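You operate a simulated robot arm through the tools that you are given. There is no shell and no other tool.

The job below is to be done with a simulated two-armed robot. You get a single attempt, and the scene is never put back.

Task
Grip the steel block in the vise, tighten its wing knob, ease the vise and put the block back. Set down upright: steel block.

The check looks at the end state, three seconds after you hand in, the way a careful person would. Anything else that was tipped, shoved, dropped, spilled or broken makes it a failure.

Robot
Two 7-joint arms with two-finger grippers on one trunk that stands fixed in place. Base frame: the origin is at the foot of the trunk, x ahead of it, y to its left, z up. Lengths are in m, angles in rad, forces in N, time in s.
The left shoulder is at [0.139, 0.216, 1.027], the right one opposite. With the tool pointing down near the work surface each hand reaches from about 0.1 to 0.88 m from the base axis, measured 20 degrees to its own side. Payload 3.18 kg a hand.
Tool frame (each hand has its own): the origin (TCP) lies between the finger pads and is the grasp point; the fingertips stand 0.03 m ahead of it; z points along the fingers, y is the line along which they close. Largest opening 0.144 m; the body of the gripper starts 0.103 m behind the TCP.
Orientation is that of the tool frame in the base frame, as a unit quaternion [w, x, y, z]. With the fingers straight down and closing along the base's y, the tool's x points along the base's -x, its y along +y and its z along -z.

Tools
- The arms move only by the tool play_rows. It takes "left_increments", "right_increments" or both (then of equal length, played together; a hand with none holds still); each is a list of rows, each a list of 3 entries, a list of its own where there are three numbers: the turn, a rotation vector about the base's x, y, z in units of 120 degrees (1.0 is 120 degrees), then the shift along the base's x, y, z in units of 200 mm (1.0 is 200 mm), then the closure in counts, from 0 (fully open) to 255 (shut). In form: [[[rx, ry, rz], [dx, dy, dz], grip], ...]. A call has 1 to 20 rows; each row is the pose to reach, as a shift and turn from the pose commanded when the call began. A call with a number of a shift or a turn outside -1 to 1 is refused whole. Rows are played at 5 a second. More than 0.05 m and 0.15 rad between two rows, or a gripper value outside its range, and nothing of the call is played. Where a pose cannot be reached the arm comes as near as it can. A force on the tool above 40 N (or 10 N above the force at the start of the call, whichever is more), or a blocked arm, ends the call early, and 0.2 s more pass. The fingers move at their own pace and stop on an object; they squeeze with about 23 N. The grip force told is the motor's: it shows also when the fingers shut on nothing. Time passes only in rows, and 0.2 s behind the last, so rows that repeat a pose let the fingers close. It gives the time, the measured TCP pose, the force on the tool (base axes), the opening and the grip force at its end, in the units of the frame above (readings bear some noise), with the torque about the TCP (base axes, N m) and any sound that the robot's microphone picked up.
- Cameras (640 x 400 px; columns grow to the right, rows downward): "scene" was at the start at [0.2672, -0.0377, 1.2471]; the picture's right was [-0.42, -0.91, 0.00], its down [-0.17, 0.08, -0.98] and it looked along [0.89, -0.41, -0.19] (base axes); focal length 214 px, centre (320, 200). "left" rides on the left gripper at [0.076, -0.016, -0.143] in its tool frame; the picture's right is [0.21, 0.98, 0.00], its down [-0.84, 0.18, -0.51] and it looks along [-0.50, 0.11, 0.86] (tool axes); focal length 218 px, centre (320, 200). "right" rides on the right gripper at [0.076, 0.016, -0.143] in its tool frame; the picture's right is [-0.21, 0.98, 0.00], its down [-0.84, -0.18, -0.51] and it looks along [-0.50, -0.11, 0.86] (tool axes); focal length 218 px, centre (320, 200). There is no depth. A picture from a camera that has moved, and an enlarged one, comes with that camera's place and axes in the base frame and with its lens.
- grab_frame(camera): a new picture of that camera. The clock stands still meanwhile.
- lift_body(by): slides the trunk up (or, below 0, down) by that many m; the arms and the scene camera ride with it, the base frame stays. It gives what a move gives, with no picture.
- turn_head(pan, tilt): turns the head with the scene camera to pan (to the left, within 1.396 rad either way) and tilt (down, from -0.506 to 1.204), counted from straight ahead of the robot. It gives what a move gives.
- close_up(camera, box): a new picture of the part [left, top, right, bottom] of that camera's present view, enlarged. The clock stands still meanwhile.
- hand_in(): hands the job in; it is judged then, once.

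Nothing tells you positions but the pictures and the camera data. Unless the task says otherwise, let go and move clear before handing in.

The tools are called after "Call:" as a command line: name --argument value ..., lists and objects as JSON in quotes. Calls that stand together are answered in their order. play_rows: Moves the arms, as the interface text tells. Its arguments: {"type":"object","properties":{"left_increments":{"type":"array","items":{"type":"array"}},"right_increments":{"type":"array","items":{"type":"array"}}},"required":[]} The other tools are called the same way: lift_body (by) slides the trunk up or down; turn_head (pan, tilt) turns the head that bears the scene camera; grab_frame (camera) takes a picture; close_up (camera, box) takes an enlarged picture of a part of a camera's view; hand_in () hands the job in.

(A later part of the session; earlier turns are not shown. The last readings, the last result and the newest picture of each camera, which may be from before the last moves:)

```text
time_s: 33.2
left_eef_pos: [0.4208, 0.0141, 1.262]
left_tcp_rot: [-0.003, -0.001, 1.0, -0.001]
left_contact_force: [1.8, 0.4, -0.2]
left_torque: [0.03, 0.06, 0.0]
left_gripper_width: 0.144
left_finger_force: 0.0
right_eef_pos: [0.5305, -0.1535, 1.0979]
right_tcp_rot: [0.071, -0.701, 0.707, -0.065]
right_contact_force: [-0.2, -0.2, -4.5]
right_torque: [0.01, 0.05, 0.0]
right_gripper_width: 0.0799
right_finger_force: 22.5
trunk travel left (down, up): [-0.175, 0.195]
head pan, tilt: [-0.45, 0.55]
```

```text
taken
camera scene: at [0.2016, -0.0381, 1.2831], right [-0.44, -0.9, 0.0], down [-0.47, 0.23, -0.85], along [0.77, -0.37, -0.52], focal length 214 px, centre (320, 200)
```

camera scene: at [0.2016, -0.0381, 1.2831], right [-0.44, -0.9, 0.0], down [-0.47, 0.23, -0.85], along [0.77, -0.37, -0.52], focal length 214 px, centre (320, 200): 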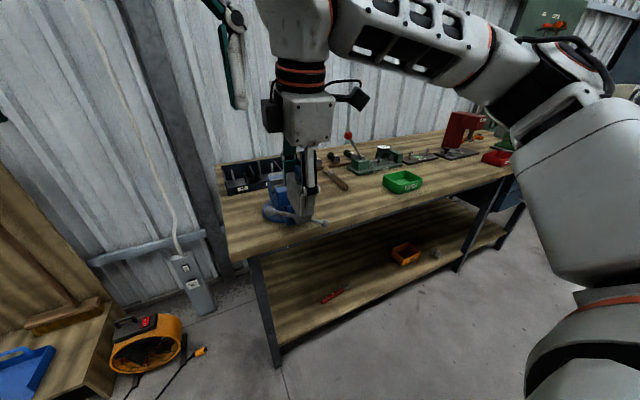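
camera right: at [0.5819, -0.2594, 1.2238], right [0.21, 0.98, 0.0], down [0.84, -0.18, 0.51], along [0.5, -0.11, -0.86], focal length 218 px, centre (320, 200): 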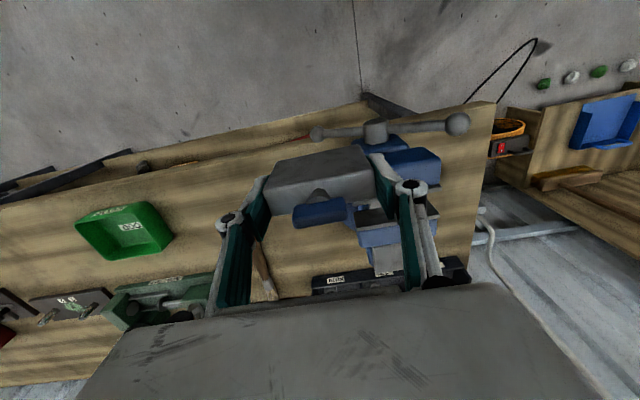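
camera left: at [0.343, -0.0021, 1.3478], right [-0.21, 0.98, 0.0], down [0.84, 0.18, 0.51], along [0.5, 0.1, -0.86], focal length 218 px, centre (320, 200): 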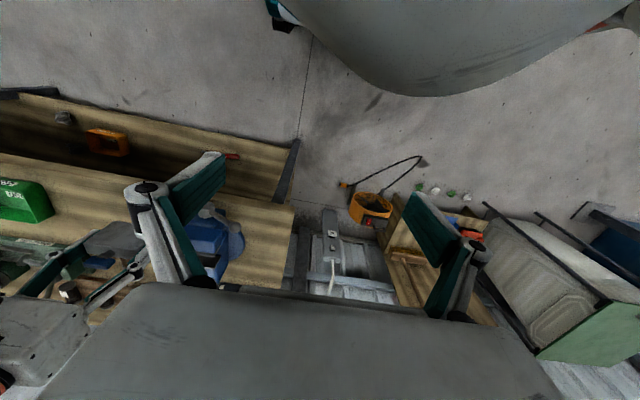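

Raising also un-leans the trunk. I'll level the tool and return to yaw 0 here, shift to the vise's y, and probe how far forward it reaches with the block held clear at z about 1.1.

Call:
play_rows --right_increments '[[[0.0063, 0.0068, -0.0675], [0, -0.05, 0], 255], [[0.0125, 0.0136, -0.135], [0, -0.1, 0], 255], [[0.0188, 0.0205, -0.2026], [0, -0.15, 0], 255], [[0.025, 0.0273, -0.27], [0, -0.2, 0], 255], [[0.0314, 0.034, -0.3377], [0, -0.245, 0], 255], [[0.0376, 0.041, -0.405], [0, -0.245, 0], 255], [[0.044, 0.0477, -0.473], [0, -0.245, 0], 255], [[0.05, 0.0545, -0.54], [0, -0.245, 0], 255], [[0.0565, 0.0614, -0.608], [0, -0.245, 0], 255], [[0.0627, 0.068, -0.675], [0, -0.245, 0], 255], [[0.069, 0.075, -0.743], [0, -0.245, 0], 255], [[0.069, 0.075, -0.743], [0, -0.245, 0], 255]]'

Call:
play_rows --right_increments '[[[0, 0, 0], [0.2, 0, 0], 255], [[0, 0, 0], [0.4, 0, 0], 255], [[0, 0, 0], [0.6, 0, 0], 255], [[0, 0, 0], [0.8, 0, 0], 255], [[0, 0, 0], [0.9, 0, 0], 255], [[0, 0, 0], [0.9, 0, 0], 255]]'

```text
time_s: 35.8
left_eef_pos: [0.4189, 0.0135, 1.265]
left_tcp_rot: [0.0, -0.001, 1.0, -0.001]
left_contact_force: [0.1, 0.5, 0.5]
left_torque: [0.0, -0.01, 0.0]
left_gripper_width: 0.1439
left_finger_force: 0.1
right_eef_pos: [0.5436, -0.2098, 1.1046]
right_tcp_rot: [-0.001, -0.003, 1.0, -0.002]
right_contact_force: [-0.1, 0.4, -3.8]
right_torque: [-0.02, -0.04, 0.0]
right_gripper_width: 0.0798
right_finger_force: 23.0
right hand out of reach, approached as far as the arm can: row 11, 12
trunk travel left (down, up): [-0.175, 0.195]
head pan, tilt: [-0.45, 0.55]
```

```text
time_s: 37.2
left_eef_pos: [0.4172, 0.0143, 1.2643]
left_tcp_rot: [0.0, 0.0, 1.0, -0.001]
left_contact_force: [-1.1, -0.3, 0.9]
left_torque: [0.0, -0.03, -0.02]
left_gripper_width: 0.1442
left_finger_force: 0.0
right_eef_pos: [0.645, -0.2704, 1.0874]
right_tcp_rot: [0.001, 0.003, 1.0, 0.002]
right_contact_force: [0.2, -0.9, -3.6]
right_torque: [0.02, -0.01, 0.01]
right_gripper_width: 0.0797
right_finger_force: 23.0
right hand out of reach, approached as far as the arm can: row 1, 2, 3, 4, 5, 6
trunk travel left (down, up): [-0.175, 0.195]
head pan, tilt: [-0.45, 0.55]
```

Call:
play_rows --right_increments '[[[0, -0.05, 0], [-0.05, 0, 0.06], 255], [[0, -0.1, 0], [-0.1, 0, 0.12], 255], [[0, -0.15, 0], [-0.15, 0, 0.18], 255], [[0, -0.2, 0], [-0.2, 0, 0.2], 255], [[0, -0.25, 0], [-0.2, 0.1, 0.2], 255], [[0, -0.25, 0], [-0.2, 0.2, 0.2], 255], [[0, -0.25, 0], [-0.2, 0.34, 0.2], 255], [[0, -0.25, 0], [0, 0.34, 0.2], 255], [[0, -0.25, 0], [0.2, 0.34, 0.2], 255], [[0, -0.25, 0], [0.4, 0.34, 0.2], 255], [[0, -0.25, 0], [0.56, 0.34, 0.2], 255], [[0, -0.25, 0], [0.56, 0.34, 0.2], 255]]'

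```text
time_s: 39.8
left_eef_pos: [0.4189, 0.0124, 1.2632]
left_tcp_rot: [-0.001, -0.001, 1.0, -0.002]
left_contact_force: [0.1, 0.0, -0.2]
left_torque: [0.03, 0.01, -0.03]
left_gripper_width: 0.1442
left_finger_force: 0.0
right_eef_pos: [0.7169, -0.2657, 1.1438]
right_tcp_rot: [0.257, -0.001, 0.966, -0.002]
right_contact_force: [-0.2, -0.1, -4.5]
right_torque: [0.0, 0.04, 0.02]
right_gripper_width: 0.0799
right_finger_force: 22.8
right hand out of reach, approached as far as the arm can: row 4, 5, 6, 7, 8, 9, 10, 11, 12
trunk travel left (down, up): [-0.175, 0.195]
head pan, tilt: [-0.45, 0.55]
```

The tilted tool is still blocked in the same way, which suggests the elbow is stuck in a poor posture. I'll move the left hand aside and bring the right hand back inward near the body to change its elbow posture, then reach forward again.

Call:
play_rows --left_increments '[[[0, 0, 0], [0, 0.2, 0], 0], [[0, 0, 0], [0, 0.4, 0], 0], [[0, 0, 0], [0, 0.6, 0], 0], [[0, 0, 0], [0, 0.8, 0], 0], [[0, 0, 0], [0, 1.0, 0], 0], [[0, 0, 0], [0, 1.0, 0], 0]]' --right_increments '[[[0, 0.05, 0], [-0.2, 0, 0], 255], [[0, 0.1, 0], [-0.4, 0, 0], 255], [[0, 0.15, 0], [-0.6, 0, 0.0], 255], [[0, 0.2, 0], [-0.8, 0, 0.0], 255], [[0, 0.25, 0], [-1.0, 0.0, 0.0], 255], [[0, 0.25, 0], [-1.0, 0.0, 0.0], 255]]'

Call:
play_rows --right_increments '[[[0, 0, 0], [-0.2, 0.1, 0], 255], [[0, 0, 0], [-0.4, 0.25, 0], 255], [[0, 0, 0], [-0.45, 0.45, 0], 255], [[0, 0, 0], [-0.45, 0.65, 0], 255], [[0, 0, 0], [-0.45, 0.85, 0], 255], [[0, 0, 0], [-0.45, 0.85, 0], 255]]'

Call:
grab_frame --camera "left"

Call:
grab_frame --camera "scene"

```text
time_s: 41.2
left_eef_pos: [0.4174, 0.2073, 1.2512]
left_tcp_rot: [-0.001, -0.002, 1.0, -0.001]
left_contact_force: [0.8, 0.0, 1.0]
left_torque: [0.0, 0.04, -0.02]
left_gripper_width: 0.144
left_finger_force: 0.0
left hand out of reach, approached as far as the arm can: row 5, 6
right_eef_pos: [0.516, -0.2668, 1.1402]
right_tcp_rot: [-0.003, -0.001, 1.0, -0.002]
right_contact_force: [0.4, 0.5, -4.5]
right_torque: [0.05, 0.03, 0.02]
right_gripper_width: 0.0796
right_finger_force: 23.2
trunk travel left (down, up): [-0.175, 0.195]
head pan, tilt: [-0.45, 0.55]
```

```text
time_s: 42.6
left_eef_pos: [0.4158, 0.2085, 1.2535]
left_tcp_rot: [0.001, -0.001, 1.0, -0.002]
left_contact_force: [0.7, 0.7, 0.1]
left_torque: [-0.03, 0.02, 0.01]
left_gripper_width: 0.1443
left_finger_force: 0.2
right_eef_pos: [0.5018, -0.2092, 1.1919]
right_tcp_rot: [-0.002, -0.003, 1.0, -0.002]
right_contact_force: [0.1, 0.5, -4.7]
right_torque: [-0.01, -0.03, 0.01]
right_gripper_width: 0.0796
right_finger_force: 22.7
right hand out of reach, approached as far as the arm can: row 1, 2, 3, 4, 5, 6
trunk travel left (down, up): [-0.175, 0.195]
head pan, tilt: [-0.45, 0.55]
```

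```text
taken
camera left: at [0.3388, 0.1904, 1.3959], right [-0.21, 0.98, 0.0], down [0.84, 0.18, 0.51], along [0.5, 0.11, -0.86], focal length 218 px, centre (320, 200)
```

left: 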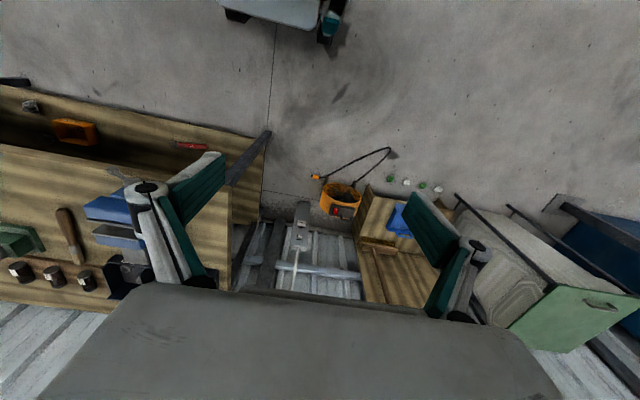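

```text
taken
camera scene: at [0.2, -0.038, 1.2837], right [-0.44, -0.9, 0.0], down [-0.47, 0.23, -0.85], along [0.77, -0.37, -0.52], focal length 214 px, centre (320, 200)
```

scene: 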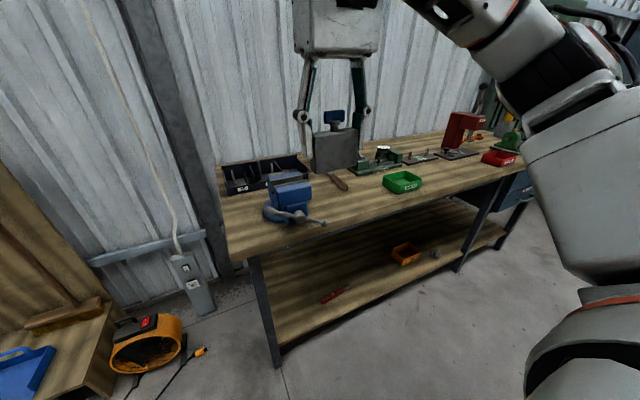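

The right hand's reachable region narrows with wrist height, so I'll probe a stronger forward tilt (60°), still with the block held clear above everything.

Call:
play_rows --right_increments '[[[0, -0.07, 0], [0.05, 0, -0.03], 255], [[0, -0.14, 0], [0.1, 0, -0.06], 255], [[0, -0.21, 0], [0.15, 0, -0.1], 255], [[0, -0.28, 0], [0.2, 0, -0.15], 255], [[0, -0.35, 0], [0.25, 0, -0.2], 255], [[0, -0.42, 0], [0.3, 0, -0.25], 255], [[0, -0.49, 0], [0.4, 0.0, -0.3], 255], [[0, -0.5, 0], [0.5, 0.03, -0.36], 255], [[0, -0.5, 0], [0.5, 0.03, -0.36], 255]]'

Call:
play_rows --right_increments '[[[0, 0, 0], [0.2, 0, 0], 255], [[0, 0, 0], [0.4, 0, 0], 255], [[0, 0, 0], [0.6, 0, 0], 255], [[0, 0, 0], [0.75, 0, 0], 255], [[0, 0, 0], [0.75, 0, 0], 255]]'

```text
time_s: 44.6
left_eef_pos: [0.4159, 0.2071, 1.252]
left_tcp_rot: [0.001, -0.001, 1.0, -0.002]
left_contact_force: [-0.4, 0.2, -0.4]
left_torque: [0.02, 0.0, -0.01]
left_gripper_width: 0.1442
left_finger_force: 0.0
right_eef_pos: [0.573, -0.323, 1.2653]
right_tcp_rot: [0.471, -0.035, 0.881, 0.005]
right_contact_force: [-0.3, -0.4, -4.3]
right_torque: [0.02, 0.09, 0.02]
right_gripper_width: 0.0795
right_finger_force: 22.8
right hand out of reach, approached as far as the arm can: row 1, 2, 3, 4, 5, 6, 7, 8, 9
trunk travel left (down, up): [-0.175, 0.195]
head pan, tilt: [-0.45, 0.55]
```

```text
time_s: 45.8
left_eef_pos: [0.4151, 0.2067, 1.2515]
left_tcp_rot: [0.001, -0.002, 1.0, -0.002]
left_contact_force: [0.0, 0.5, -0.1]
left_torque: [-0.04, 0.0, -0.01]
left_gripper_width: 0.144
left_finger_force: 0.0
right_eef_pos: [0.7197, -0.3171, 1.2739]
right_tcp_rot: [0.469, -0.035, 0.883, 0.003]
right_contact_force: [-0.5, 0.2, -3.7]
right_torque: [-0.05, 0.1, 0.01]
right_gripper_width: 0.0796
right_finger_force: 23.5
right hand out of reach, approached as far as the arm can: row 1, 2, 3, 4, 5
trunk travel left (down, up): [-0.175, 0.195]
head pan, tilt: [-0.45, 0.55]
```

Call:
turn_head --pan -0.75 --tilt 0.2

Call:
grab_frame --camera "scene"

Call:
grab_frame --camera "left"

```text
time_s: 46.7
left_eef_pos: [0.4147, 0.2067, 1.2539]
left_tcp_rot: [0.001, -0.001, 1.0, -0.001]
left_contact_force: [0.0, 0.5, 1.1]
left_torque: [0.01, 0.0, -0.05]
left_gripper_width: 0.144
left_finger_force: 0.0
right_eef_pos: [0.7212, -0.3173, 1.2735]
right_tcp_rot: [0.468, -0.036, 0.883, 0.004]
right_contact_force: [0.3, 0.3, -4.7]
right_torque: [-0.03, 0.05, 0.01]
right_gripper_width: 0.0799
right_finger_force: 23.5
trunk travel left (down, up): [-0.175, 0.195]
head pan, tilt: [-0.75, 0.201]
```

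```text
taken
camera scene: at [0.1875, -0.0626, 1.3159], right [-0.68, -0.73, 0.0], down [-0.15, 0.14, -0.98], along [0.72, -0.67, -0.2], focal length 214 px, centre (320, 200)
```

scene: 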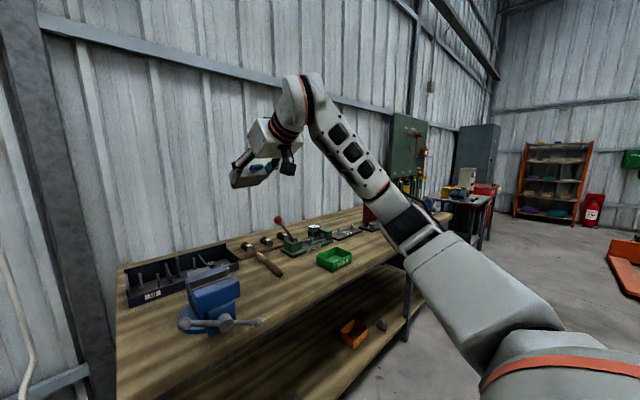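

```text
taken
camera left: at [0.3389, 0.1902, 1.3959], right [-0.21, 0.98, 0.0], down [0.84, 0.18, 0.51], along [0.5, 0.11, -0.86], focal length 218 px, centre (320, 200)
```

left: 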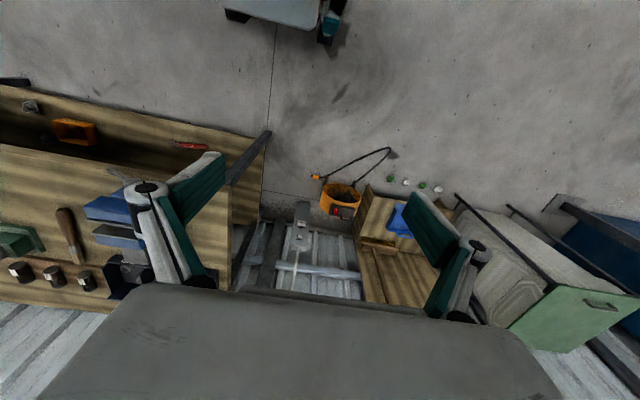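

The head view shows the arm clearly: the elbow is low and out, the forearm rises, and the wrist is bent hard. With the trunk raised fully and the tool tilted about 30°, the vise should be in comfortable reach. First I'll go back to trunk zero and return the block to its place, so I can re-grip it with a tilted tool.

Call:
play_rows --right_increments '[[[-0.0004, 0.0665, -0.005], [-0.1, -0.095, -0.08], 255], [[-0.0009, 0.133, -0.01], [-0.2, -0.19, -0.16], 255], [[-0.0013, 0.1994, -0.0148], [-0.3, -0.285, -0.24], 255], [[-0.0017, 0.266, -0.0197], [-0.4, -0.38, -0.32], 255], [[-0.002, 0.3323, -0.0246], [-0.5, -0.475, -0.4], 255], [[-0.0026, 0.399, -0.0296], [-0.6, -0.57, -0.48], 255], [[-0.003, 0.4653, -0.0345], [-0.7, -0.664, -0.568], 255], [[-0.003, 0.4653, -0.0345], [-0.7, -0.664, -0.568], 255]]'

Call:
lift_body --by -0.06

```text
time_s: 48.5
left_eef_pos: [0.4146, 0.2064, 1.2518]
left_tcp_rot: [0.001, -0.002, 1.0, -0.002]
left_contact_force: [0.7, 0.7, 0.3]
left_torque: [0.0, 0.0, 0.04]
left_gripper_width: 0.1438
left_finger_force: 0.0
right_eef_pos: [0.5773, -0.4492, 1.1601]
right_tcp_rot: [0.002, 0.001, 1.0, 0.001]
right_contact_force: [0.7, 1.1, -4.1]
right_torque: [-0.04, -0.01, -0.02]
right_gripper_width: 0.0797
right_finger_force: 22.9
trunk travel left (down, up): [-0.175, 0.195]
head pan, tilt: [-0.75, 0.201]
```

```text
time_s: 49.5
left_eef_pos: [0.4115, 0.2066, 1.1963]
left_tcp_rot: [0.003, 0.0, 1.0, -0.001]
left_contact_force: [-0.4, 1.0, 0.4]
left_torque: [0.01, -0.07, -0.01]
left_gripper_width: 0.1438
left_finger_force: 0.0
right_eef_pos: [0.5768, -0.4505, 1.1024]
right_tcp_rot: [0.005, 0.001, 1.0, 0.001]
right_contact_force: [-0.3, -0.4, -4.2]
right_torque: [0.02, -0.06, 0.0]
right_gripper_width: 0.0797
right_finger_force: 22.5
trunk travel left (down, up): [-0.115, 0.255]
head pan, tilt: [-0.75, 0.201]
```

Before setting it down, I'll test the plan: lower the hand, raise the trunk fully, then tilt 30° and reach over the vise.

Call:
play_rows --right_increments '[[[0, 0, 0], [-0.05, 0.05, -0.2], 255], [[0, 0, 0], [-0.1, 0.1, -0.4], 255], [[0, 0, 0], [-0.15, 0.15, -0.6], 255], [[0, 0, 0], [-0.15, 0.15, -0.75], 255], [[0, 0, 0], [-0.15, 0.15, -0.75], 255]]'

Call:
lift_body --by 0.25

Call:
play_rows --right_increments '[[[0, -0.06, 0], [0, 0.1, 0], 255], [[0, -0.12, 0], [0, 0.2, 0], 255], [[0, -0.18, 0], [0, 0.3, 0], 255], [[0, -0.25, 0], [0, 0.45, 0], 255], [[0, -0.25, 0], [0.0, 0.6, 0], 255], [[0, -0.25, 0], [0.0, 0.8, 0], 255], [[0, -0.25, 0], [0.0, 0.95, 0], 255], [[0, -0.25, 0], [0.0, 0.95, 0], 255]]'

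```text
time_s: 50.7
left_eef_pos: [0.4134, 0.2083, 1.1952]
left_tcp_rot: [0.001, -0.001, 1.0, -0.001]
left_contact_force: [-0.5, -1.2, -1.1]
left_torque: [-0.01, -0.02, 0.01]
left_gripper_width: 0.1441
left_finger_force: 0.0
right_eef_pos: [0.5499, -0.4214, 0.9515]
right_tcp_rot: [0.001, -0.002, 1.0, 0.004]
right_contact_force: [0.3, 0.1, -3.7]
right_torque: [-0.02, -0.03, -0.03]
right_gripper_width: 0.0796
right_finger_force: 23.5
right hand out of reach, approached as far as the arm can: row 4, 5
trunk travel left (down, up): [-0.115, 0.255]
head pan, tilt: [-0.75, 0.201]
```

```text
time_s: 53.2
left_eef_pos: [0.3059, 0.2073, 1.5243]
left_tcp_rot: [0.133, -0.001, 0.991, -0.002]
left_contact_force: [-0.1, 0.7, -0.3]
left_torque: [-0.01, -0.02, -0.01]
left_gripper_width: 0.1439
left_finger_force: 0.0
right_eef_pos: [0.5499, -0.4239, 1.2018]
right_tcp_rot: [0.002, 0.001, 1.0, 0.001]
right_contact_force: [-0.8, 0.9, -4.7]
right_torque: [-0.03, -0.01, -0.02]
right_gripper_width: 0.0793
right_finger_force: 22.9
trunk travel left (down, up): [-0.365, 0.005]
head pan, tilt: [-0.75, 0.201]
```

```text
time_s: 55.0
left_eef_pos: [0.3052, 0.2092, 1.5233]
left_tcp_rot: [0.132, -0.001, 0.991, -0.001]
left_contact_force: [-0.2, 0.5, -0.3]
left_torque: [0.0, 0.01, -0.03]
left_gripper_width: 0.1439
left_finger_force: 0.0
right_eef_pos: [0.5622, -0.4185, 1.2308]
right_tcp_rot: [0.248, -0.04, 0.966, 0.058]
right_contact_force: [-0.2, -0.1, -3.9]
right_torque: [0.0, 0.03, -0.02]
right_gripper_width: 0.0796
right_finger_force: 22.6
right hand out of reach, approached as far as the arm can: row 1, 2, 3, 4, 5, 6, 7, 8
trunk travel left (down, up): [-0.365, 0.005]
head pan, tilt: [-0.75, 0.201]
```

Call:
grab_frame --camera "scene"

Call:
turn_head --pan -0.9 --tilt 0.5

Call:
grab_frame --camera "scene"

```text
taken
camera scene: at [0.1093, -0.0624, 1.5113], right [-0.68, -0.73, 0.0], down [-0.15, 0.14, -0.98], along [0.72, -0.67, -0.2], focal length 214 px, centre (320, 200)
```

scene: 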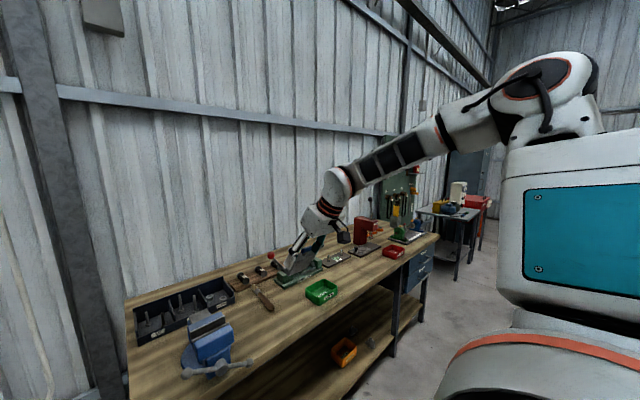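

```text
time_s: 55.9
left_eef_pos: [0.3058, 0.208, 1.5248]
left_tcp_rot: [0.132, -0.002, 0.991, -0.002]
left_contact_force: [-0.2, 0.2, -0.5]
left_torque: [-0.01, -0.04, 0.0]
left_gripper_width: 0.1442
left_finger_force: 0.0
right_eef_pos: [0.5623, -0.4167, 1.2315]
right_tcp_rot: [0.247, -0.04, 0.966, 0.058]
right_contact_force: [-0.6, 0.2, -4.0]
right_torque: [0.0, 0.04, 0.02]
right_gripper_width: 0.0796
right_finger_force: 23.1
trunk travel left (down, up): [-0.365, 0.005]
head pan, tilt: [-0.901, 0.499]
```

```text
taken
camera scene: at [0.098, -0.0704, 1.4836], right [-0.78, -0.62, 0.0], down [-0.3, 0.37, -0.88], along [0.55, -0.69, -0.48], focal length 214 px, centre (320, 200)
```

scene: 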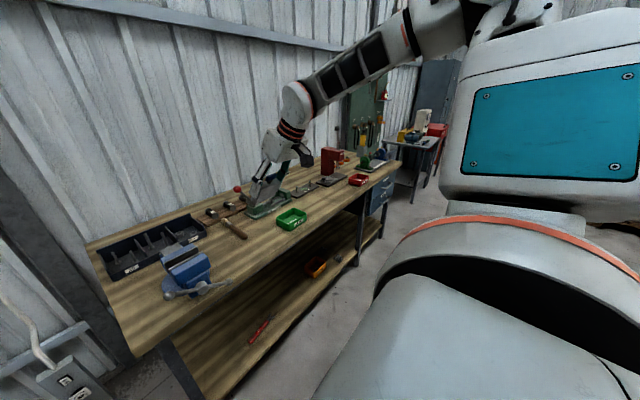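

The arm is now elbow-up and at another joint limit. I'll extend it forward and outward to straighten it, level the tool, and then swing inward with the arm extended.

Call:
play_rows --right_increments '[[[0, 0.0, 0], [0.15, -0.05, 0.0], 255], [[0, 0.0, 0], [0.3, -0.1, -0.05], 255], [[0, 0.0, 0], [0.45, -0.15, -0.1], 255], [[0, 0.0, 0], [0.55, -0.15, -0.2], 255], [[0, 0.0, 0], [0.6, -0.15, -0.3], 255], [[0, 0, 0], [0.6, -0.15, -0.3], 255]]'

Call:
grab_frame --camera "scene"

```text
time_s: 57.2
left_eef_pos: [0.3062, 0.2078, 1.5236]
left_tcp_rot: [0.132, -0.002, 0.991, -0.002]
left_contact_force: [0.5, -0.1, 1.1]
left_torque: [-0.04, -0.02, 0.03]
left_gripper_width: 0.1442
left_finger_force: 0.1
right_eef_pos: [0.6857, -0.4526, 1.1694]
right_tcp_rot: [0.248, -0.041, 0.966, 0.059]
right_contact_force: [-0.4, -0.4, -4.4]
right_torque: [-0.05, 0.03, 0.03]
right_gripper_width: 0.0797
right_finger_force: 22.7
trunk travel left (down, up): [-0.365, 0.005]
head pan, tilt: [-0.901, 0.499]
```

```text
taken
camera scene: at [0.0977, -0.0703, 1.4836], right [-0.78, -0.62, 0.0], down [-0.3, 0.38, -0.88], along [0.55, -0.69, -0.48], focal length 214 px, centre (320, 200)
```

scene: 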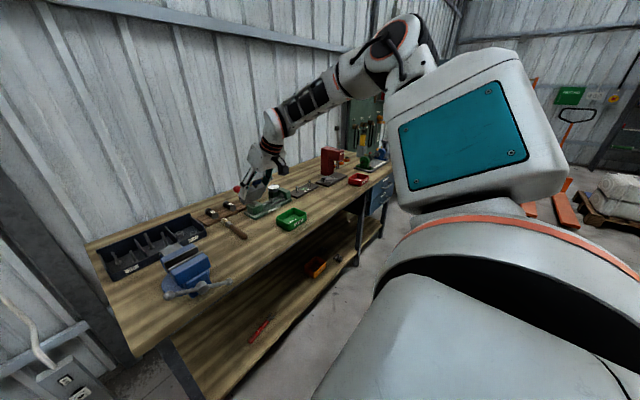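

That worked: the arm is extended with the elbow up and free of limits. Now I'll correct the tool yaw and swing inward toward the vise while staying extended.

Call:
play_rows --right_increments '[[[-0.0222, -0.005, -0.0262], [0.0, 0.1, 0], 255], [[-0.0443, -0.01, -0.0524], [0.0, 0.2, 0], 255], [[-0.0443, -0.01, -0.0524], [0.0, 0.35, 0], 255], [[-0.0443, -0.01, -0.0524], [0.0, 0.5, 0], 255], [[-0.0443, -0.01, -0.0524], [0.0, 0.65, 0.0], 255], [[-0.0443, -0.01, -0.0524], [0.0, 0.65, 0.0], 255]]'

Call:
play_rows --right_increments '[[[0, 0, 0], [0.0, 0.15, 0], 255], [[0, 0, 0], [0.0, 0.3, 0], 255], [[0, 0, 0], [0.0, 0.45, 0], 255], [[0, 0, 0], [0.0, 0.6, 0], 255], [[0, 0, 0], [0.0, 0.6, 0.0], 255]]'

```text
time_s: 58.6
left_eef_pos: [0.3075, 0.2071, 1.5238]
left_tcp_rot: [0.133, -0.002, 0.991, -0.001]
left_contact_force: [-0.5, -0.1, 0.0]
left_torque: [0.01, -0.01, 0.0]
left_gripper_width: 0.1439
left_finger_force: 0.1
right_eef_pos: [0.722, -0.4353, 1.1965]
right_tcp_rot: [0.245, -0.024, 0.969, 0.029]
right_contact_force: [-0.4, -0.4, -3.8]
right_torque: [-0.08, 0.01, -0.01]
right_gripper_width: 0.0799
right_finger_force: 23.0
right hand out of reach, approached as far as the arm can: row 1, 2, 3, 4, 5, 6
trunk travel left (down, up): [-0.365, 0.005]
head pan, tilt: [-0.901, 0.499]
```

```text
time_s: 59.9
left_eef_pos: [0.3053, 0.2063, 1.5225]
left_tcp_rot: [0.132, -0.002, 0.991, -0.002]
left_contact_force: [-0.5, 0.4, 0.1]
left_torque: [0.0, -0.01, -0.02]
left_gripper_width: 0.1441
left_finger_force: 0.1
right_eef_pos: [0.7469, -0.391, 1.2148]
right_tcp_rot: [0.233, -0.04, 0.971, 0.043]
right_contact_force: [-0.1, 1.1, -4.7]
right_torque: [-0.01, 0.03, 0.02]
right_gripper_width: 0.0796
right_finger_force: 22.6
right hand out of reach, approached as far as the arm can: row 1, 2, 3, 4, 5
trunk travel left (down, up): [-0.365, 0.005]
head pan, tilt: [-0.901, 0.499]
```

The residual orientation error suggests the wrist limit would prefer some positive yaw. I'll test by yawing +40° here and then moving inward.

Call:
play_rows --right_increments '[[[0, 0, 0.07], [0, 0, 0], 255], [[0, 0, 0.14], [0, 0, 0], 255], [[0, 0, 0.21], [0, 0, 0], 255], [[0, 0, 0.28], [0, 0.0, 0], 255], [[0, 0, 0.34], [0, 0.0, 0], 255], [[0, 0, 0.34], [0, 0.1, 0], 255], [[0, 0, 0.34], [0, 0.25, 0], 255], [[0, 0, 0.34], [0, 0.4, 0], 255], [[0, 0, 0.34], [0, 0.4, 0], 255]]'

Call:
grab_frame --camera "scene"

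```text
time_s: 61.9
left_eef_pos: [0.3067, 0.2075, 1.5239]
left_tcp_rot: [0.133, -0.001, 0.991, -0.002]
left_contact_force: [-0.7, -0.2, 0.4]
left_torque: [-0.01, 0.04, 0.02]
left_gripper_width: 0.1439
left_finger_force: 0.0
right_eef_pos: [0.7466, -0.3107, 1.2132]
right_tcp_rot: [0.219, -0.36, 0.9, 0.113]
right_contact_force: [-0.1, 0.2, -5.7]
right_torque: [-0.03, 0.01, -0.02]
right_gripper_width: 0.0794
right_finger_force: 23.2
trunk travel left (down, up): [-0.365, 0.005]
head pan, tilt: [-0.901, 0.499]
```

```text
taken
camera scene: at [0.0978, -0.0709, 1.4835], right [-0.78, -0.62, 0.0], down [-0.3, 0.38, -0.88], along [0.55, -0.69, -0.48], focal length 214 px, centre (320, 200)
```

scene: 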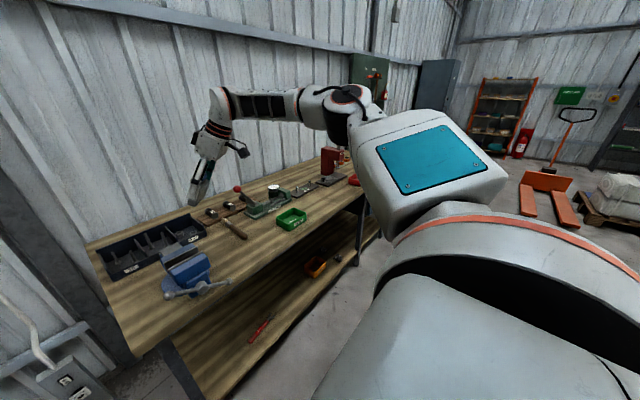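

Yaw was the limit: with +40° it moves freely. Closing along y works equally well with the tool rolled a full 180°, so I'll test whether that orientation (tilted 30° forward, rolled 180°) can be reached.

Call:
play_rows --right_increments '[[[-0.031, -0.014, 0.0567], [0, 0, 0], 255], [[-0.062, -0.028, 0.1133], [0, 0, 0], 255], [[-0.093, -0.0423, 0.17], [0, 0, 0], 255], [[-0.124, -0.0564, 0.2267], [0, 0, 0], 255], [[-0.155, -0.0706, 0.2833], [0, 0, 0], 255], [[-0.186, -0.0847, 0.34], [0, 0, 0], 255], [[-0.217, -0.0988, 0.3967], [0, 0, 0], 255], [[-0.248, -0.1129, 0.4533], [0, 0, 0], 255], [[-0.279, -0.127, 0.51], [0, 0, 0], 255], [[-0.279, -0.127, 0.51], [0, 0, 0], 255]]'

Call:
play_rows --right_increments '[[[-0.031, -0.014, 0.0567], [0, 0, 0], 255], [[-0.062, -0.028, 0.1133], [0, 0, 0], 255], [[-0.093, -0.0423, 0.17], [0, 0, 0], 255], [[-0.124, -0.0564, 0.2267], [0, 0, 0], 255], [[-0.155, -0.0706, 0.2833], [0, 0, 0], 255], [[-0.186, -0.0847, 0.34], [0, 0, 0], 255], [[-0.217, -0.0988, 0.3967], [0, 0, 0], 255], [[-0.248, -0.1129, 0.4533], [0, 0, 0], 255], [[-0.279, -0.127, 0.51], [0, 0, 0], 255], [[-0.279, -0.127, 0.51], [0, 0, 0], 255]]'

```text
time_s: 64.0
left_eef_pos: [0.3053, 0.2074, 1.5236]
left_tcp_rot: [0.133, -0.001, 0.991, -0.001]
left_contact_force: [-0.2, -0.7, 1.3]
left_torque: [0.01, 0.0, -0.02]
left_gripper_width: 0.1438
left_finger_force: 0.0
right_eef_pos: [0.7356, -0.3138, 1.2119]
right_tcp_rot: [-0.137, 0.817, -0.553, 0.09]
right_contact_force: [-0.2, -0.1, -4.6]
right_torque: [0.01, 0.01, -0.02]
right_gripper_width: 0.0799
right_finger_force: 22.8
right hand out of reach, approached as far as the arm can: row 4, 5, 6, 7, 8, 9, 10
trunk travel left (down, up): [-0.365, 0.005]
head pan, tilt: [-0.901, 0.499]
```

```text
time_s: 66.2
left_eef_pos: [0.3059, 0.2072, 1.5245]
left_tcp_rot: [0.132, -0.002, 0.991, -0.001]
left_contact_force: [0.1, -0.8, -0.2]
left_torque: [-0.05, 0.02, 0.02]
left_gripper_width: 0.1441
left_finger_force: 0.0
right_eef_pos: [0.7351, -0.3142, 1.2123]
right_tcp_rot: [0.0, 0.966, 0.002, 0.258]
right_contact_force: [0.1, -0.3, -5.0]
right_torque: [0.03, 0.04, 0.0]
right_gripper_width: 0.0795
right_finger_force: 23.6
trunk travel left (down, up): [-0.365, 0.005]
head pan, tilt: [-0.901, 0.499]
```

The rolled orientation is reached exactly. Now I'll test moving it over the vise.

Call:
play_rows --right_increments '[[[0, 0, 0], [0, 0.14, -0.08], 255], [[0, 0, 0], [0.02, 0.28, -0.16], 255], [[0, 0, 0], [0.05, 0.42, -0.26], 255], [[0, 0, 0], [0.1, 0.56, -0.36], 255], [[0, 0, 0], [0.1, 0.56, -0.36], 255]]'

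Call:
grab_frame --camera "scene"

Call:
grab_frame --camera "right"

```text
time_s: 67.5
left_eef_pos: [0.3056, 0.2077, 1.5241]
left_tcp_rot: [0.133, -0.001, 0.991, -0.001]
left_contact_force: [0.2, 0.3, 0.4]
left_torque: [0.03, 0.01, 0.01]
left_gripper_width: 0.144
left_finger_force: 0.0
right_eef_pos: [0.7203, -0.2357, 1.148]
right_tcp_rot: [-0.001, 0.966, 0.0, 0.259]
right_contact_force: [0.1, -0.2, -4.4]
right_torque: [0.01, 0.02, -0.02]
right_gripper_width: 0.0792
right_finger_force: 22.9
right hand out of reach, approached as far as the arm can: row 3, 4, 5
trunk travel left (down, up): [-0.365, 0.005]
head pan, tilt: [-0.901, 0.499]
```

```text
taken
camera scene: at [0.0976, -0.0705, 1.4836], right [-0.78, -0.62, 0.0], down [-0.3, 0.38, -0.88], along [0.55, -0.69, -0.48], focal length 214 px, centre (320, 200)
```

scene: 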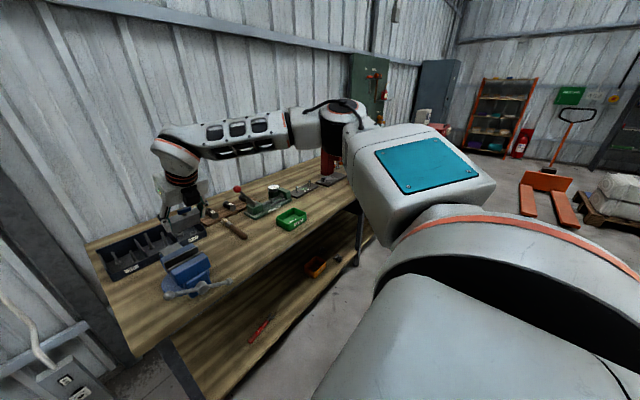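

```text
taken
camera right: at [0.7146, -0.2529, 1.3095], right [-0.18, -0.98, -0.11], down [-0.98, 0.18, 0.02], along [0.0, 0.11, -0.99], focal length 218 px, centre (320, 200)
```

right: 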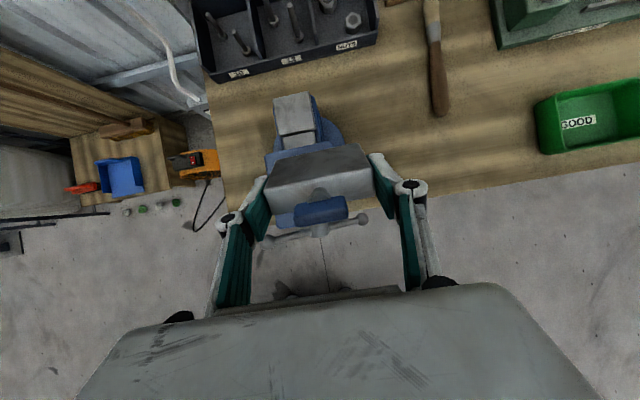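

The right camera now looks straight down on the vise, which helps. It is still a few centimetres short, so I'll probe small orientation changes to see which one frees it.

Call:
play_rows --right_increments '[[[0, 0, 0.06], [0, 0, 0], 255], [[0, 0, 0.12], [0, 0, 0], 255], [[0, 0, 0.12], [0.08, 0.08, 0], 255], [[0, 0, 0.12], [0.17, 0.16, 0], 255], [[0, 0, 0.12], [0.17, 0.16, 0], 255]]'

```text
time_s: 68.7
left_eef_pos: [0.3083, 0.2079, 1.524]
left_tcp_rot: [0.132, -0.001, 0.991, -0.002]
left_contact_force: [-0.6, -0.6, -0.8]
left_torque: [-0.02, -0.01, -0.02]
left_gripper_width: 0.1443
left_finger_force: 0.0
right_eef_pos: [0.7318, -0.2207, 1.1502]
right_tcp_rot: [-0.032, 0.958, 0.121, 0.257]
right_contact_force: [-0.1, 0.2, -5.0]
right_torque: [-0.03, 0.06, -0.03]
right_gripper_width: 0.0794
right_finger_force: 23.1
right hand out of reach, approached as far as the arm can: row 3, 4, 5
trunk travel left (down, up): [-0.365, 0.005]
head pan, tilt: [-0.901, 0.499]
```

The picture is now consistent: the wrist must stay within about 0.33 m of a fixed elbow point near (0.446, -0.455, 1.21) at trunk zero. A 45° forward tilt with the tool rolled 180° at trunk zero should therefore reach both the vise and the bench spot. I'll move clear, lower the trunk and verify.

Call:
play_rows --right_increments '[[[0, 0, 0], [-0.05, -0.15, 0.15], 255], [[0, 0, 0], [-0.1, -0.3, 0.3], 255], [[0, 0, 0], [-0.18, -0.45, 0.45], 255], [[0, 0, 0], [-0.26, -0.6, 0.6], 255], [[0, 0, -0.06], [-0.34, -0.75, 0.75], 255], [[0, 0, -0.12], [-0.4, -0.8, 0.8], 255], [[0, 0, -0.12], [-0.4, -0.8, 0.8], 255]]'

Call:
lift_body --by -0.25

Call:
grab_frame --camera "scene"

```text
time_s: 70.2
left_eef_pos: [0.3063, 0.2084, 1.5238]
left_tcp_rot: [0.133, -0.002, 0.991, -0.001]
left_contact_force: [0.2, 0.0, -0.3]
left_torque: [0.01, 0.05, 0.0]
left_gripper_width: 0.1438
left_finger_force: 0.0
right_eef_pos: [0.6509, -0.3823, 1.3095]
right_tcp_rot: [0.0, 0.966, -0.002, 0.258]
right_contact_force: [0.7, 0.2, -4.8]
right_torque: [0.04, 0.06, 0.03]
right_gripper_width: 0.0799
right_finger_force: 23.0
trunk travel left (down, up): [-0.365, 0.005]
head pan, tilt: [-0.901, 0.499]
```

```text
time_s: 72.8
left_eef_pos: [0.4343, 0.2072, 1.1823]
left_tcp_rot: [-0.029, -0.004, 1.0, -0.003]
left_contact_force: [0.6, -0.5, -0.6]
left_torque: [0.0, -0.03, -0.01]
left_gripper_width: 0.1439
left_finger_force: 0.0
right_eef_pos: [0.649, -0.3814, 1.0631]
right_tcp_rot: [0.0, 0.966, 0.0, 0.259]
right_contact_force: [-0.3, 0.8, -2.8]
right_torque: [-0.02, 0.05, -0.01]
right_gripper_width: 0.0796
right_finger_force: 22.9
trunk travel left (down, up): [-0.115, 0.255]
head pan, tilt: [-0.901, 0.499]
```

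```text
taken
camera scene: at [0.2382, -0.0704, 1.2187], right [-0.78, -0.62, 0.0], down [-0.3, 0.38, -0.88], along [0.55, -0.69, -0.48], focal length 214 px, centre (320, 200)
```

scene: 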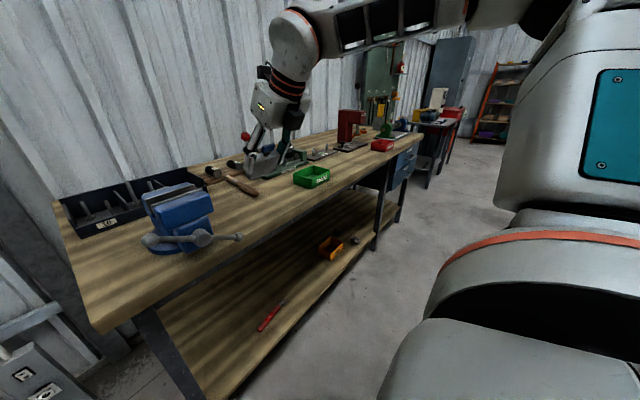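

Call:
play_rows --right_increments '[[[0, -0.0625, 0], [0.0, 0.1, 0.08], 255], [[0, -0.125, 0], [0.0, 0.25, 0.16], 255], [[0, -0.125, 0], [0.06, 0.4, 0.19], 255], [[0, -0.125, 0], [0.14, 0.55, 0.19], 255], [[0, -0.125, 0], [0.22, 0.7, 0.19], 255], [[0, -0.125, 0], [0.32, 0.85, 0.19], 255], [[0, -0.125, 0], [0.4, 0.895, 0.19], 255], [[0, -0.125, 0], [0.48, 0.895, 0.19], 255], [[0, -0.125, 0], [0.48, 0.895, 0.19], 255]]'

Call:
grab_frame --camera "right"

```text
time_s: 74.8
left_eef_pos: [0.4337, 0.2074, 1.1804]
left_tcp_rot: [-0.03, -0.003, 1.0, -0.003]
left_contact_force: [-0.6, 0.1, 0.1]
left_torque: [-0.04, -0.03, -0.03]
left_gripper_width: 0.1443
left_finger_force: 0.2
right_eef_pos: [0.7463, -0.202, 1.0998]
right_tcp_rot: [-0.001, 0.924, 0.001, 0.383]
right_contact_force: [-0.9, -0.5, -4.5]
right_torque: [-0.03, 0.12, 0.03]
right_gripper_width: 0.0797
right_finger_force: 23.2
trunk travel left (down, up): [-0.115, 0.255]
head pan, tilt: [-0.901, 0.499]
```

```text
taken
camera right: at [0.6983, -0.219, 1.2535], right [-0.15, -0.98, -0.15], down [-0.95, 0.18, -0.24], along [0.26, 0.11, -0.96], focal length 218 px, centre (320, 200)
```

right: 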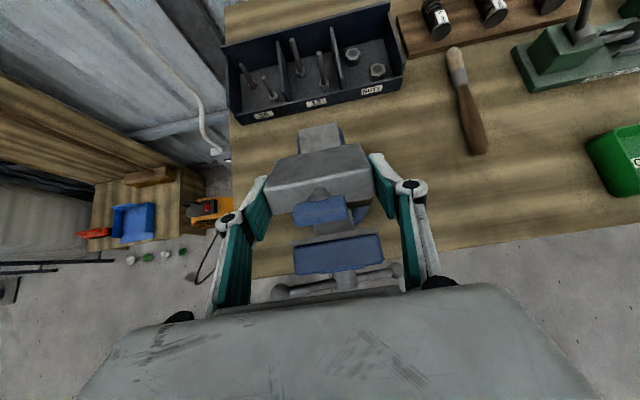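

That reaches the vise with no limit. I'll now check how far I can un-tilt here; if tool-down works, no re-grip is needed.

Call:
play_rows --right_increments '[[[0, 0.0625, 0], [0.0, 0, 0], 255], [[0, 0.125, 0], [0, 0, 0], 255], [[0, 0.1875, 0], [0, 0, 0], 255], [[0, 0.25, 0], [0, 0, 0], 255], [[0, 0.3125, 0], [0, 0, 0], 255], [[0, 0.375, 0], [0, 0, 0], 255], [[0, 0.375, 0], [0, 0, 0], 255]]'

```text
time_s: 76.4
left_eef_pos: [0.433, 0.2063, 1.1813]
left_tcp_rot: [-0.029, -0.002, 1.0, -0.002]
left_contact_force: [0.9, -0.4, -0.1]
left_torque: [0.01, 0.0, -0.03]
left_gripper_width: 0.1439
left_finger_force: 0.0
right_eef_pos: [0.6681, -0.2608, 1.0466]
right_tcp_rot: [-0.008, 1.0, -0.006, 0.003]
right_contact_force: [-0.8, -3.6, 17.1]
right_torque: [0.08, -0.18, 0.0]
right_gripper_width: 0.0797
right_finger_force: 23.5
right hand out of reach, approached as far as the arm can: row 2, 3, 4, 5, 6, 7
trunk travel left (down, up): [-0.115, 0.255]
head pan, tilt: [-0.901, 0.499]
```

Un-tilting dragged the hand down and something touched (17 N upward). I'm moving straight up at once and will check the block in the grip and the vise.

Call:
play_rows --right_increments '[[[0, 0, 0], [0, 0, 0.1], 255], [[0, -0.05, 0], [0, 0, 0.25], 255], [[0, -0.1, 0], [0, 0, 0.35], 255], [[0, -0.1, 0], [0, 0, 0.35], 255]]'

Call:
turn_head --pan -0.4 --tilt 0.5

Call:
grab_frame --camera "scene"

Call:
grab_frame --camera "right"

```text
time_s: 77.4
left_eef_pos: [0.4355, 0.2081, 1.1796]
left_tcp_rot: [-0.031, -0.003, 1.0, -0.002]
left_contact_force: [0.1, -0.7, -1.2]
left_torque: [-0.01, 0.02, 0.0]
left_gripper_width: 0.144
left_finger_force: 0.2
right_eef_pos: [0.672, -0.2609, 1.1098]
right_tcp_rot: [0.0, 0.995, 0.0, 0.103]
right_contact_force: [0.7, -0.8, -4.3]
right_torque: [-0.03, 0.04, -0.01]
right_gripper_width: 0.08
right_finger_force: 23.6
right hand out of reach, approached as far as the arm can: row 1
trunk travel left (down, up): [-0.115, 0.255]
head pan, tilt: [-0.901, 0.499]
```

```text
time_s: 78.4
left_eef_pos: [0.4352, 0.2072, 1.1814]
left_tcp_rot: [-0.03, -0.003, 1.0, -0.003]
left_contact_force: [0.3, 0.0, 0.1]
left_torque: [-0.01, -0.03, 0.03]
left_gripper_width: 0.1439
left_finger_force: 0.0
right_eef_pos: [0.6709, -0.2603, 1.1121]
right_tcp_rot: [-0.001, 0.995, 0.0, 0.103]
right_contact_force: [0.0, -0.8, -4.5]
right_torque: [0.01, 0.06, -0.01]
right_gripper_width: 0.0799
right_finger_force: 22.7
trunk travel left (down, up): [-0.115, 0.255]
head pan, tilt: [-0.4, 0.499]
```

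```text
taken
camera scene: at [0.2668, -0.0345, 1.218], right [-0.39, -0.92, 0.0], down [-0.44, 0.19, -0.88], along [0.81, -0.34, -0.48], focal length 214 px, centre (320, 200)
```

scene: 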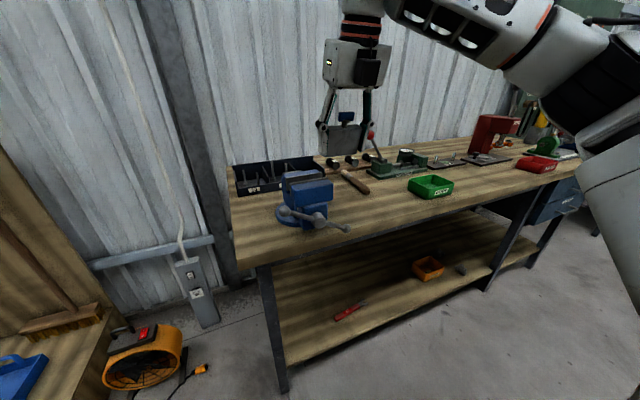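

```text
taken
camera right: at [0.7157, -0.2774, 1.2669], right [-0.2, -0.98, -0.04], down [-0.93, 0.18, 0.32], along [-0.31, 0.11, -0.95], focal length 218 px, centre (320, 200)
```

right: 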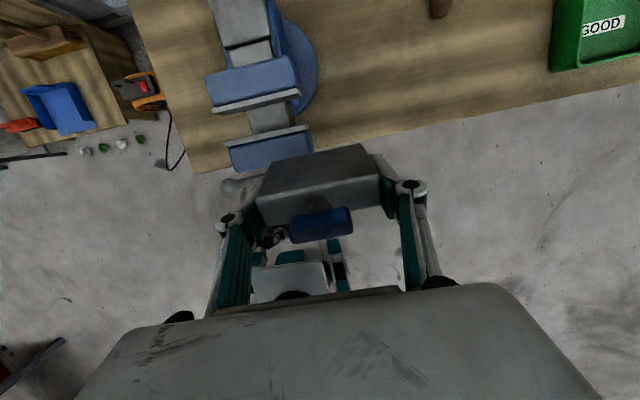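

Call:
close_up --camera "right" --box '[200, 120, 440, 270]'

Call:
close_up --camera "scene" --box '[260, 60, 420, 240]'

```text
2.67 times, centred on (320, 195) of right
camera zoom: at [0.7157, -0.2774, 1.2669], right [-0.2, -0.98, -0.04], down [-0.93, 0.18, 0.32], along [-0.31, 0.11, -0.95], focal length 582 px, centre (320, 213)
```

zoom: 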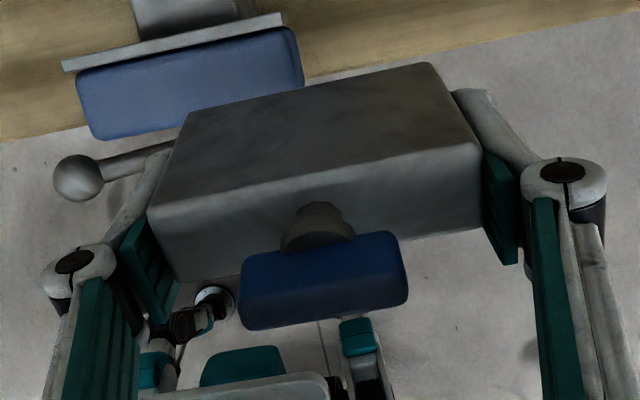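

```text
2.22 times, centred on (340, 150) of scene
camera zoom: at [0.2668, -0.0345, 1.218], right [-0.39, -0.92, 0.0], down [-0.44, 0.19, -0.88], along [0.81, -0.34, -0.48], focal length 477 px, centre (276, 311)
```

zoom: 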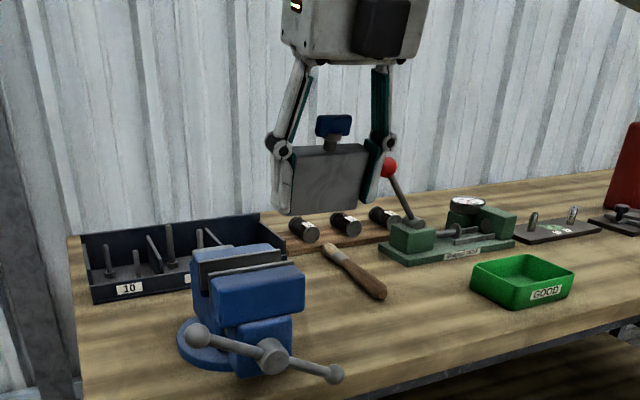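

The contact pushed the block up about 2 cm in the grip but it is still held securely, and the vise looks untouched. Tool-down doesn't reach here, so I'll take the block back to its spot, set it down, and re-grip it at 45° tilt.

Call:
play_rows --right_increments '[[[0, 0, 0], [-0.02, -0.2, 0], 255], [[0, 0.03, 0], [-0.04, -0.4, 0], 255], [[0, 0.06, 0], [-0.04, -0.6, 0], 255], [[0, 0.0985, 0], [-0.04, -0.8, 0], 255], [[0, 0.0985, 0], [-0.04, -1.0, 0], 255], [[0, 0.0985, 0], [-0.04, -1.0, 0], 255]]'

Call:
play_rows --right_increments '[[[0, 0, 0], [0.12, -0.02, -0.1], 255], [[0, 0, 0], [0.24, -0.04, -0.2], 255], [[0, 0, 0], [0.36, -0.06, -0.3], 255], [[0, 0, 0], [0.47, -0.06, -0.4], 255], [[0, 0, 0], [0.47, -0.06, -0.4], 255]]'

Call:
grab_frame --camera "right"

```text
time_s: 79.8
left_eef_pos: [0.4337, 0.2067, 1.1816]
left_tcp_rot: [-0.03, -0.003, 1.0, -0.003]
left_contact_force: [-1.4, -0.5, -1.6]
left_torque: [-0.04, 0.02, 0.01]
left_gripper_width: 0.1441
left_finger_force: 0.1
right_eef_pos: [0.6613, -0.4609, 1.1111]
right_tcp_rot: [-0.001, 1.0, -0.001, 0.001]
right_contact_force: [0.8, 0.2, -4.5]
right_torque: [0.0, 0.05, -0.03]
right_gripper_width: 0.0799
right_finger_force: 23.0
trunk travel left (down, up): [-0.115, 0.255]
head pan, tilt: [-0.4, 0.499]
```

```text
time_s: 81.0
left_eef_pos: [0.4329, 0.2075, 1.1841]
left_tcp_rot: [-0.028, -0.002, 1.0, -0.003]
left_contact_force: [-0.9, -0.2, 0.5]
left_torque: [0.04, -0.06, 0.01]
left_gripper_width: 0.1438
left_finger_force: 0.2
right_eef_pos: [0.7436, -0.4761, 1.0397]
right_tcp_rot: [-0.002, 1.0, 0.0, 0.004]
right_contact_force: [0.4, -0.8, -2.6]
right_torque: [0.04, -0.01, 0.02]
right_gripper_width: 0.0797
right_finger_force: 22.8
right hand out of reach, approached as far as the arm can: row 4, 5
trunk travel left (down, up): [-0.115, 0.255]
head pan, tilt: [-0.4, 0.499]
```

```text
taken
camera right: at [0.819, -0.4935, 1.1821], right [-0.21, -0.98, 0.0], down [-0.85, 0.18, 0.5], along [-0.49, 0.11, -0.87], focal length 218 px, centre (320, 200)
```

right: 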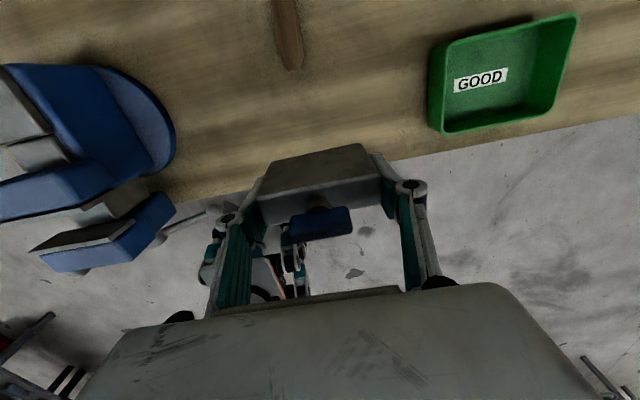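

Call:
close_up --camera "scene" --box '[330, 60, 430, 200]'

Call:
close_up --camera "right" --box '[220, 120, 420, 260]'

```text
2.86 times, centred on (380, 130) of scene
camera zoom: at [0.265, -0.035, 1.2192], right [-0.39, -0.92, 0.0], down [-0.44, 0.19, -0.88], along [0.81, -0.34, -0.48], focal length 613 px, centre (149, 400)
```

zoom: 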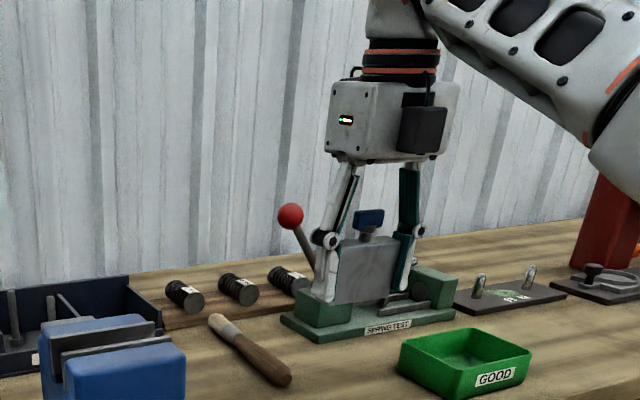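

```text
2.86 times, centred on (320, 190) of right
camera zoom: at [0.819, -0.4935, 1.1821], right [-0.21, -0.98, 0.0], down [-0.85, 0.18, 0.5], along [-0.49, 0.11, -0.87], focal length 624 px, centre (320, 229)
```

zoom: 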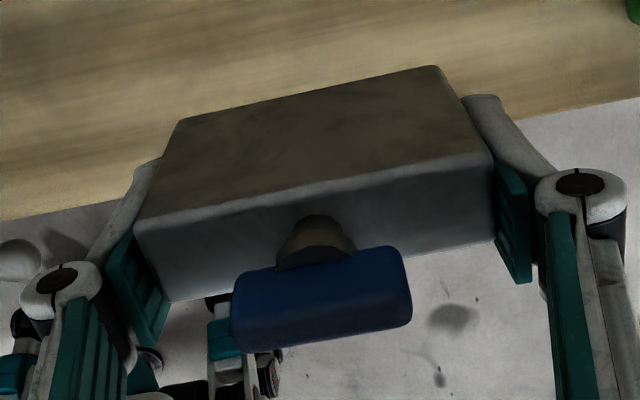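

The block's top now sits about 0.02 above the TCP with only a few degrees of pitch. I'll lower it over its original spot until it just touches the bench.

Call:
play_rows --right_increments '[[[0, 0, 0], [0.0, 0.01, -0.15], 255], [[0, 0, 0], [0.03, 0.02, -0.3], 255], [[0, 0, 0], [0.065, 0.02, -0.45], 255], [[0, 0, 0], [0.065, 0.02, -0.58], 255], [[0, 0, 0], [0.065, 0.02, -0.65], 255], [[0, 0, 0], [0.065, 0.02, -0.65], 255]]'

Call:
close_up --camera "scene" --box '[320, 100, 440, 210]'

```text
time_s: 82.4
left_eef_pos: [0.4347, 0.2068, 1.1811]
left_tcp_rot: [-0.031, -0.002, 1.0, -0.003]
left_contact_force: [0.5, 0.9, 0.1]
left_torque: [-0.05, -0.03, -0.04]
left_gripper_width: 0.1443
left_finger_force: 0.1
right_eef_pos: [0.7581, -0.4711, 0.9054]
right_tcp_rot: [0.0, 1.0, 0.0, 0.001]
right_contact_force: [-0.2, 0.1, -4.0]
right_torque: [-0.03, 0.0, 0.0]
right_gripper_width: 0.0796
right_finger_force: 23.4
trunk travel left (down, up): [-0.115, 0.255]
head pan, tilt: [-0.4, 0.499]
```

```text
3.64 times, centred on (380, 155) of scene
camera zoom: at [0.2666, -0.0345, 1.2181], right [-0.39, -0.92, 0.0], down [-0.44, 0.19, -0.88], along [0.81, -0.34, -0.48], focal length 780 px, centre (102, 364)
```

zoom: 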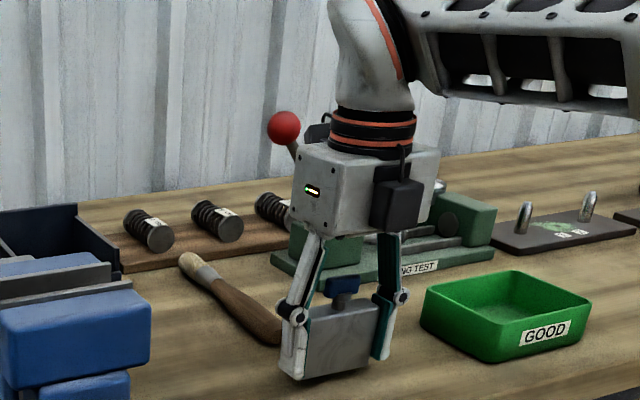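

Call:
play_rows --right_increments '[[[0, 0, 0], [0, 0, -0.02], 255], [[0, 0, 0], [0, 0, -0.035], 255], [[0, 0, 0], [0, 0, -0.045], 255], [[0, 0, 0], [0, 0, -0.045], 255]]'

```text
time_s: 83.4
left_eef_pos: [0.4338, 0.2087, 1.1809]
left_tcp_rot: [-0.029, -0.003, 1.0, -0.003]
left_contact_force: [0.8, -1.1, -0.3]
left_torque: [0.02, -0.03, 0.01]
left_gripper_width: 0.1441
left_finger_force: 0.2
right_eef_pos: [0.7584, -0.4714, 0.8968]
right_tcp_rot: [0.0, 1.0, 0.001, 0.002]
right_contact_force: [0.0, -2.2, 0.4]
right_torque: [-0.17, 0.01, -0.01]
right_gripper_width: 0.0796
right_finger_force: 23.1
trunk travel left (down, up): [-0.115, 0.255]
head pan, tilt: [-0.4, 0.499]
```

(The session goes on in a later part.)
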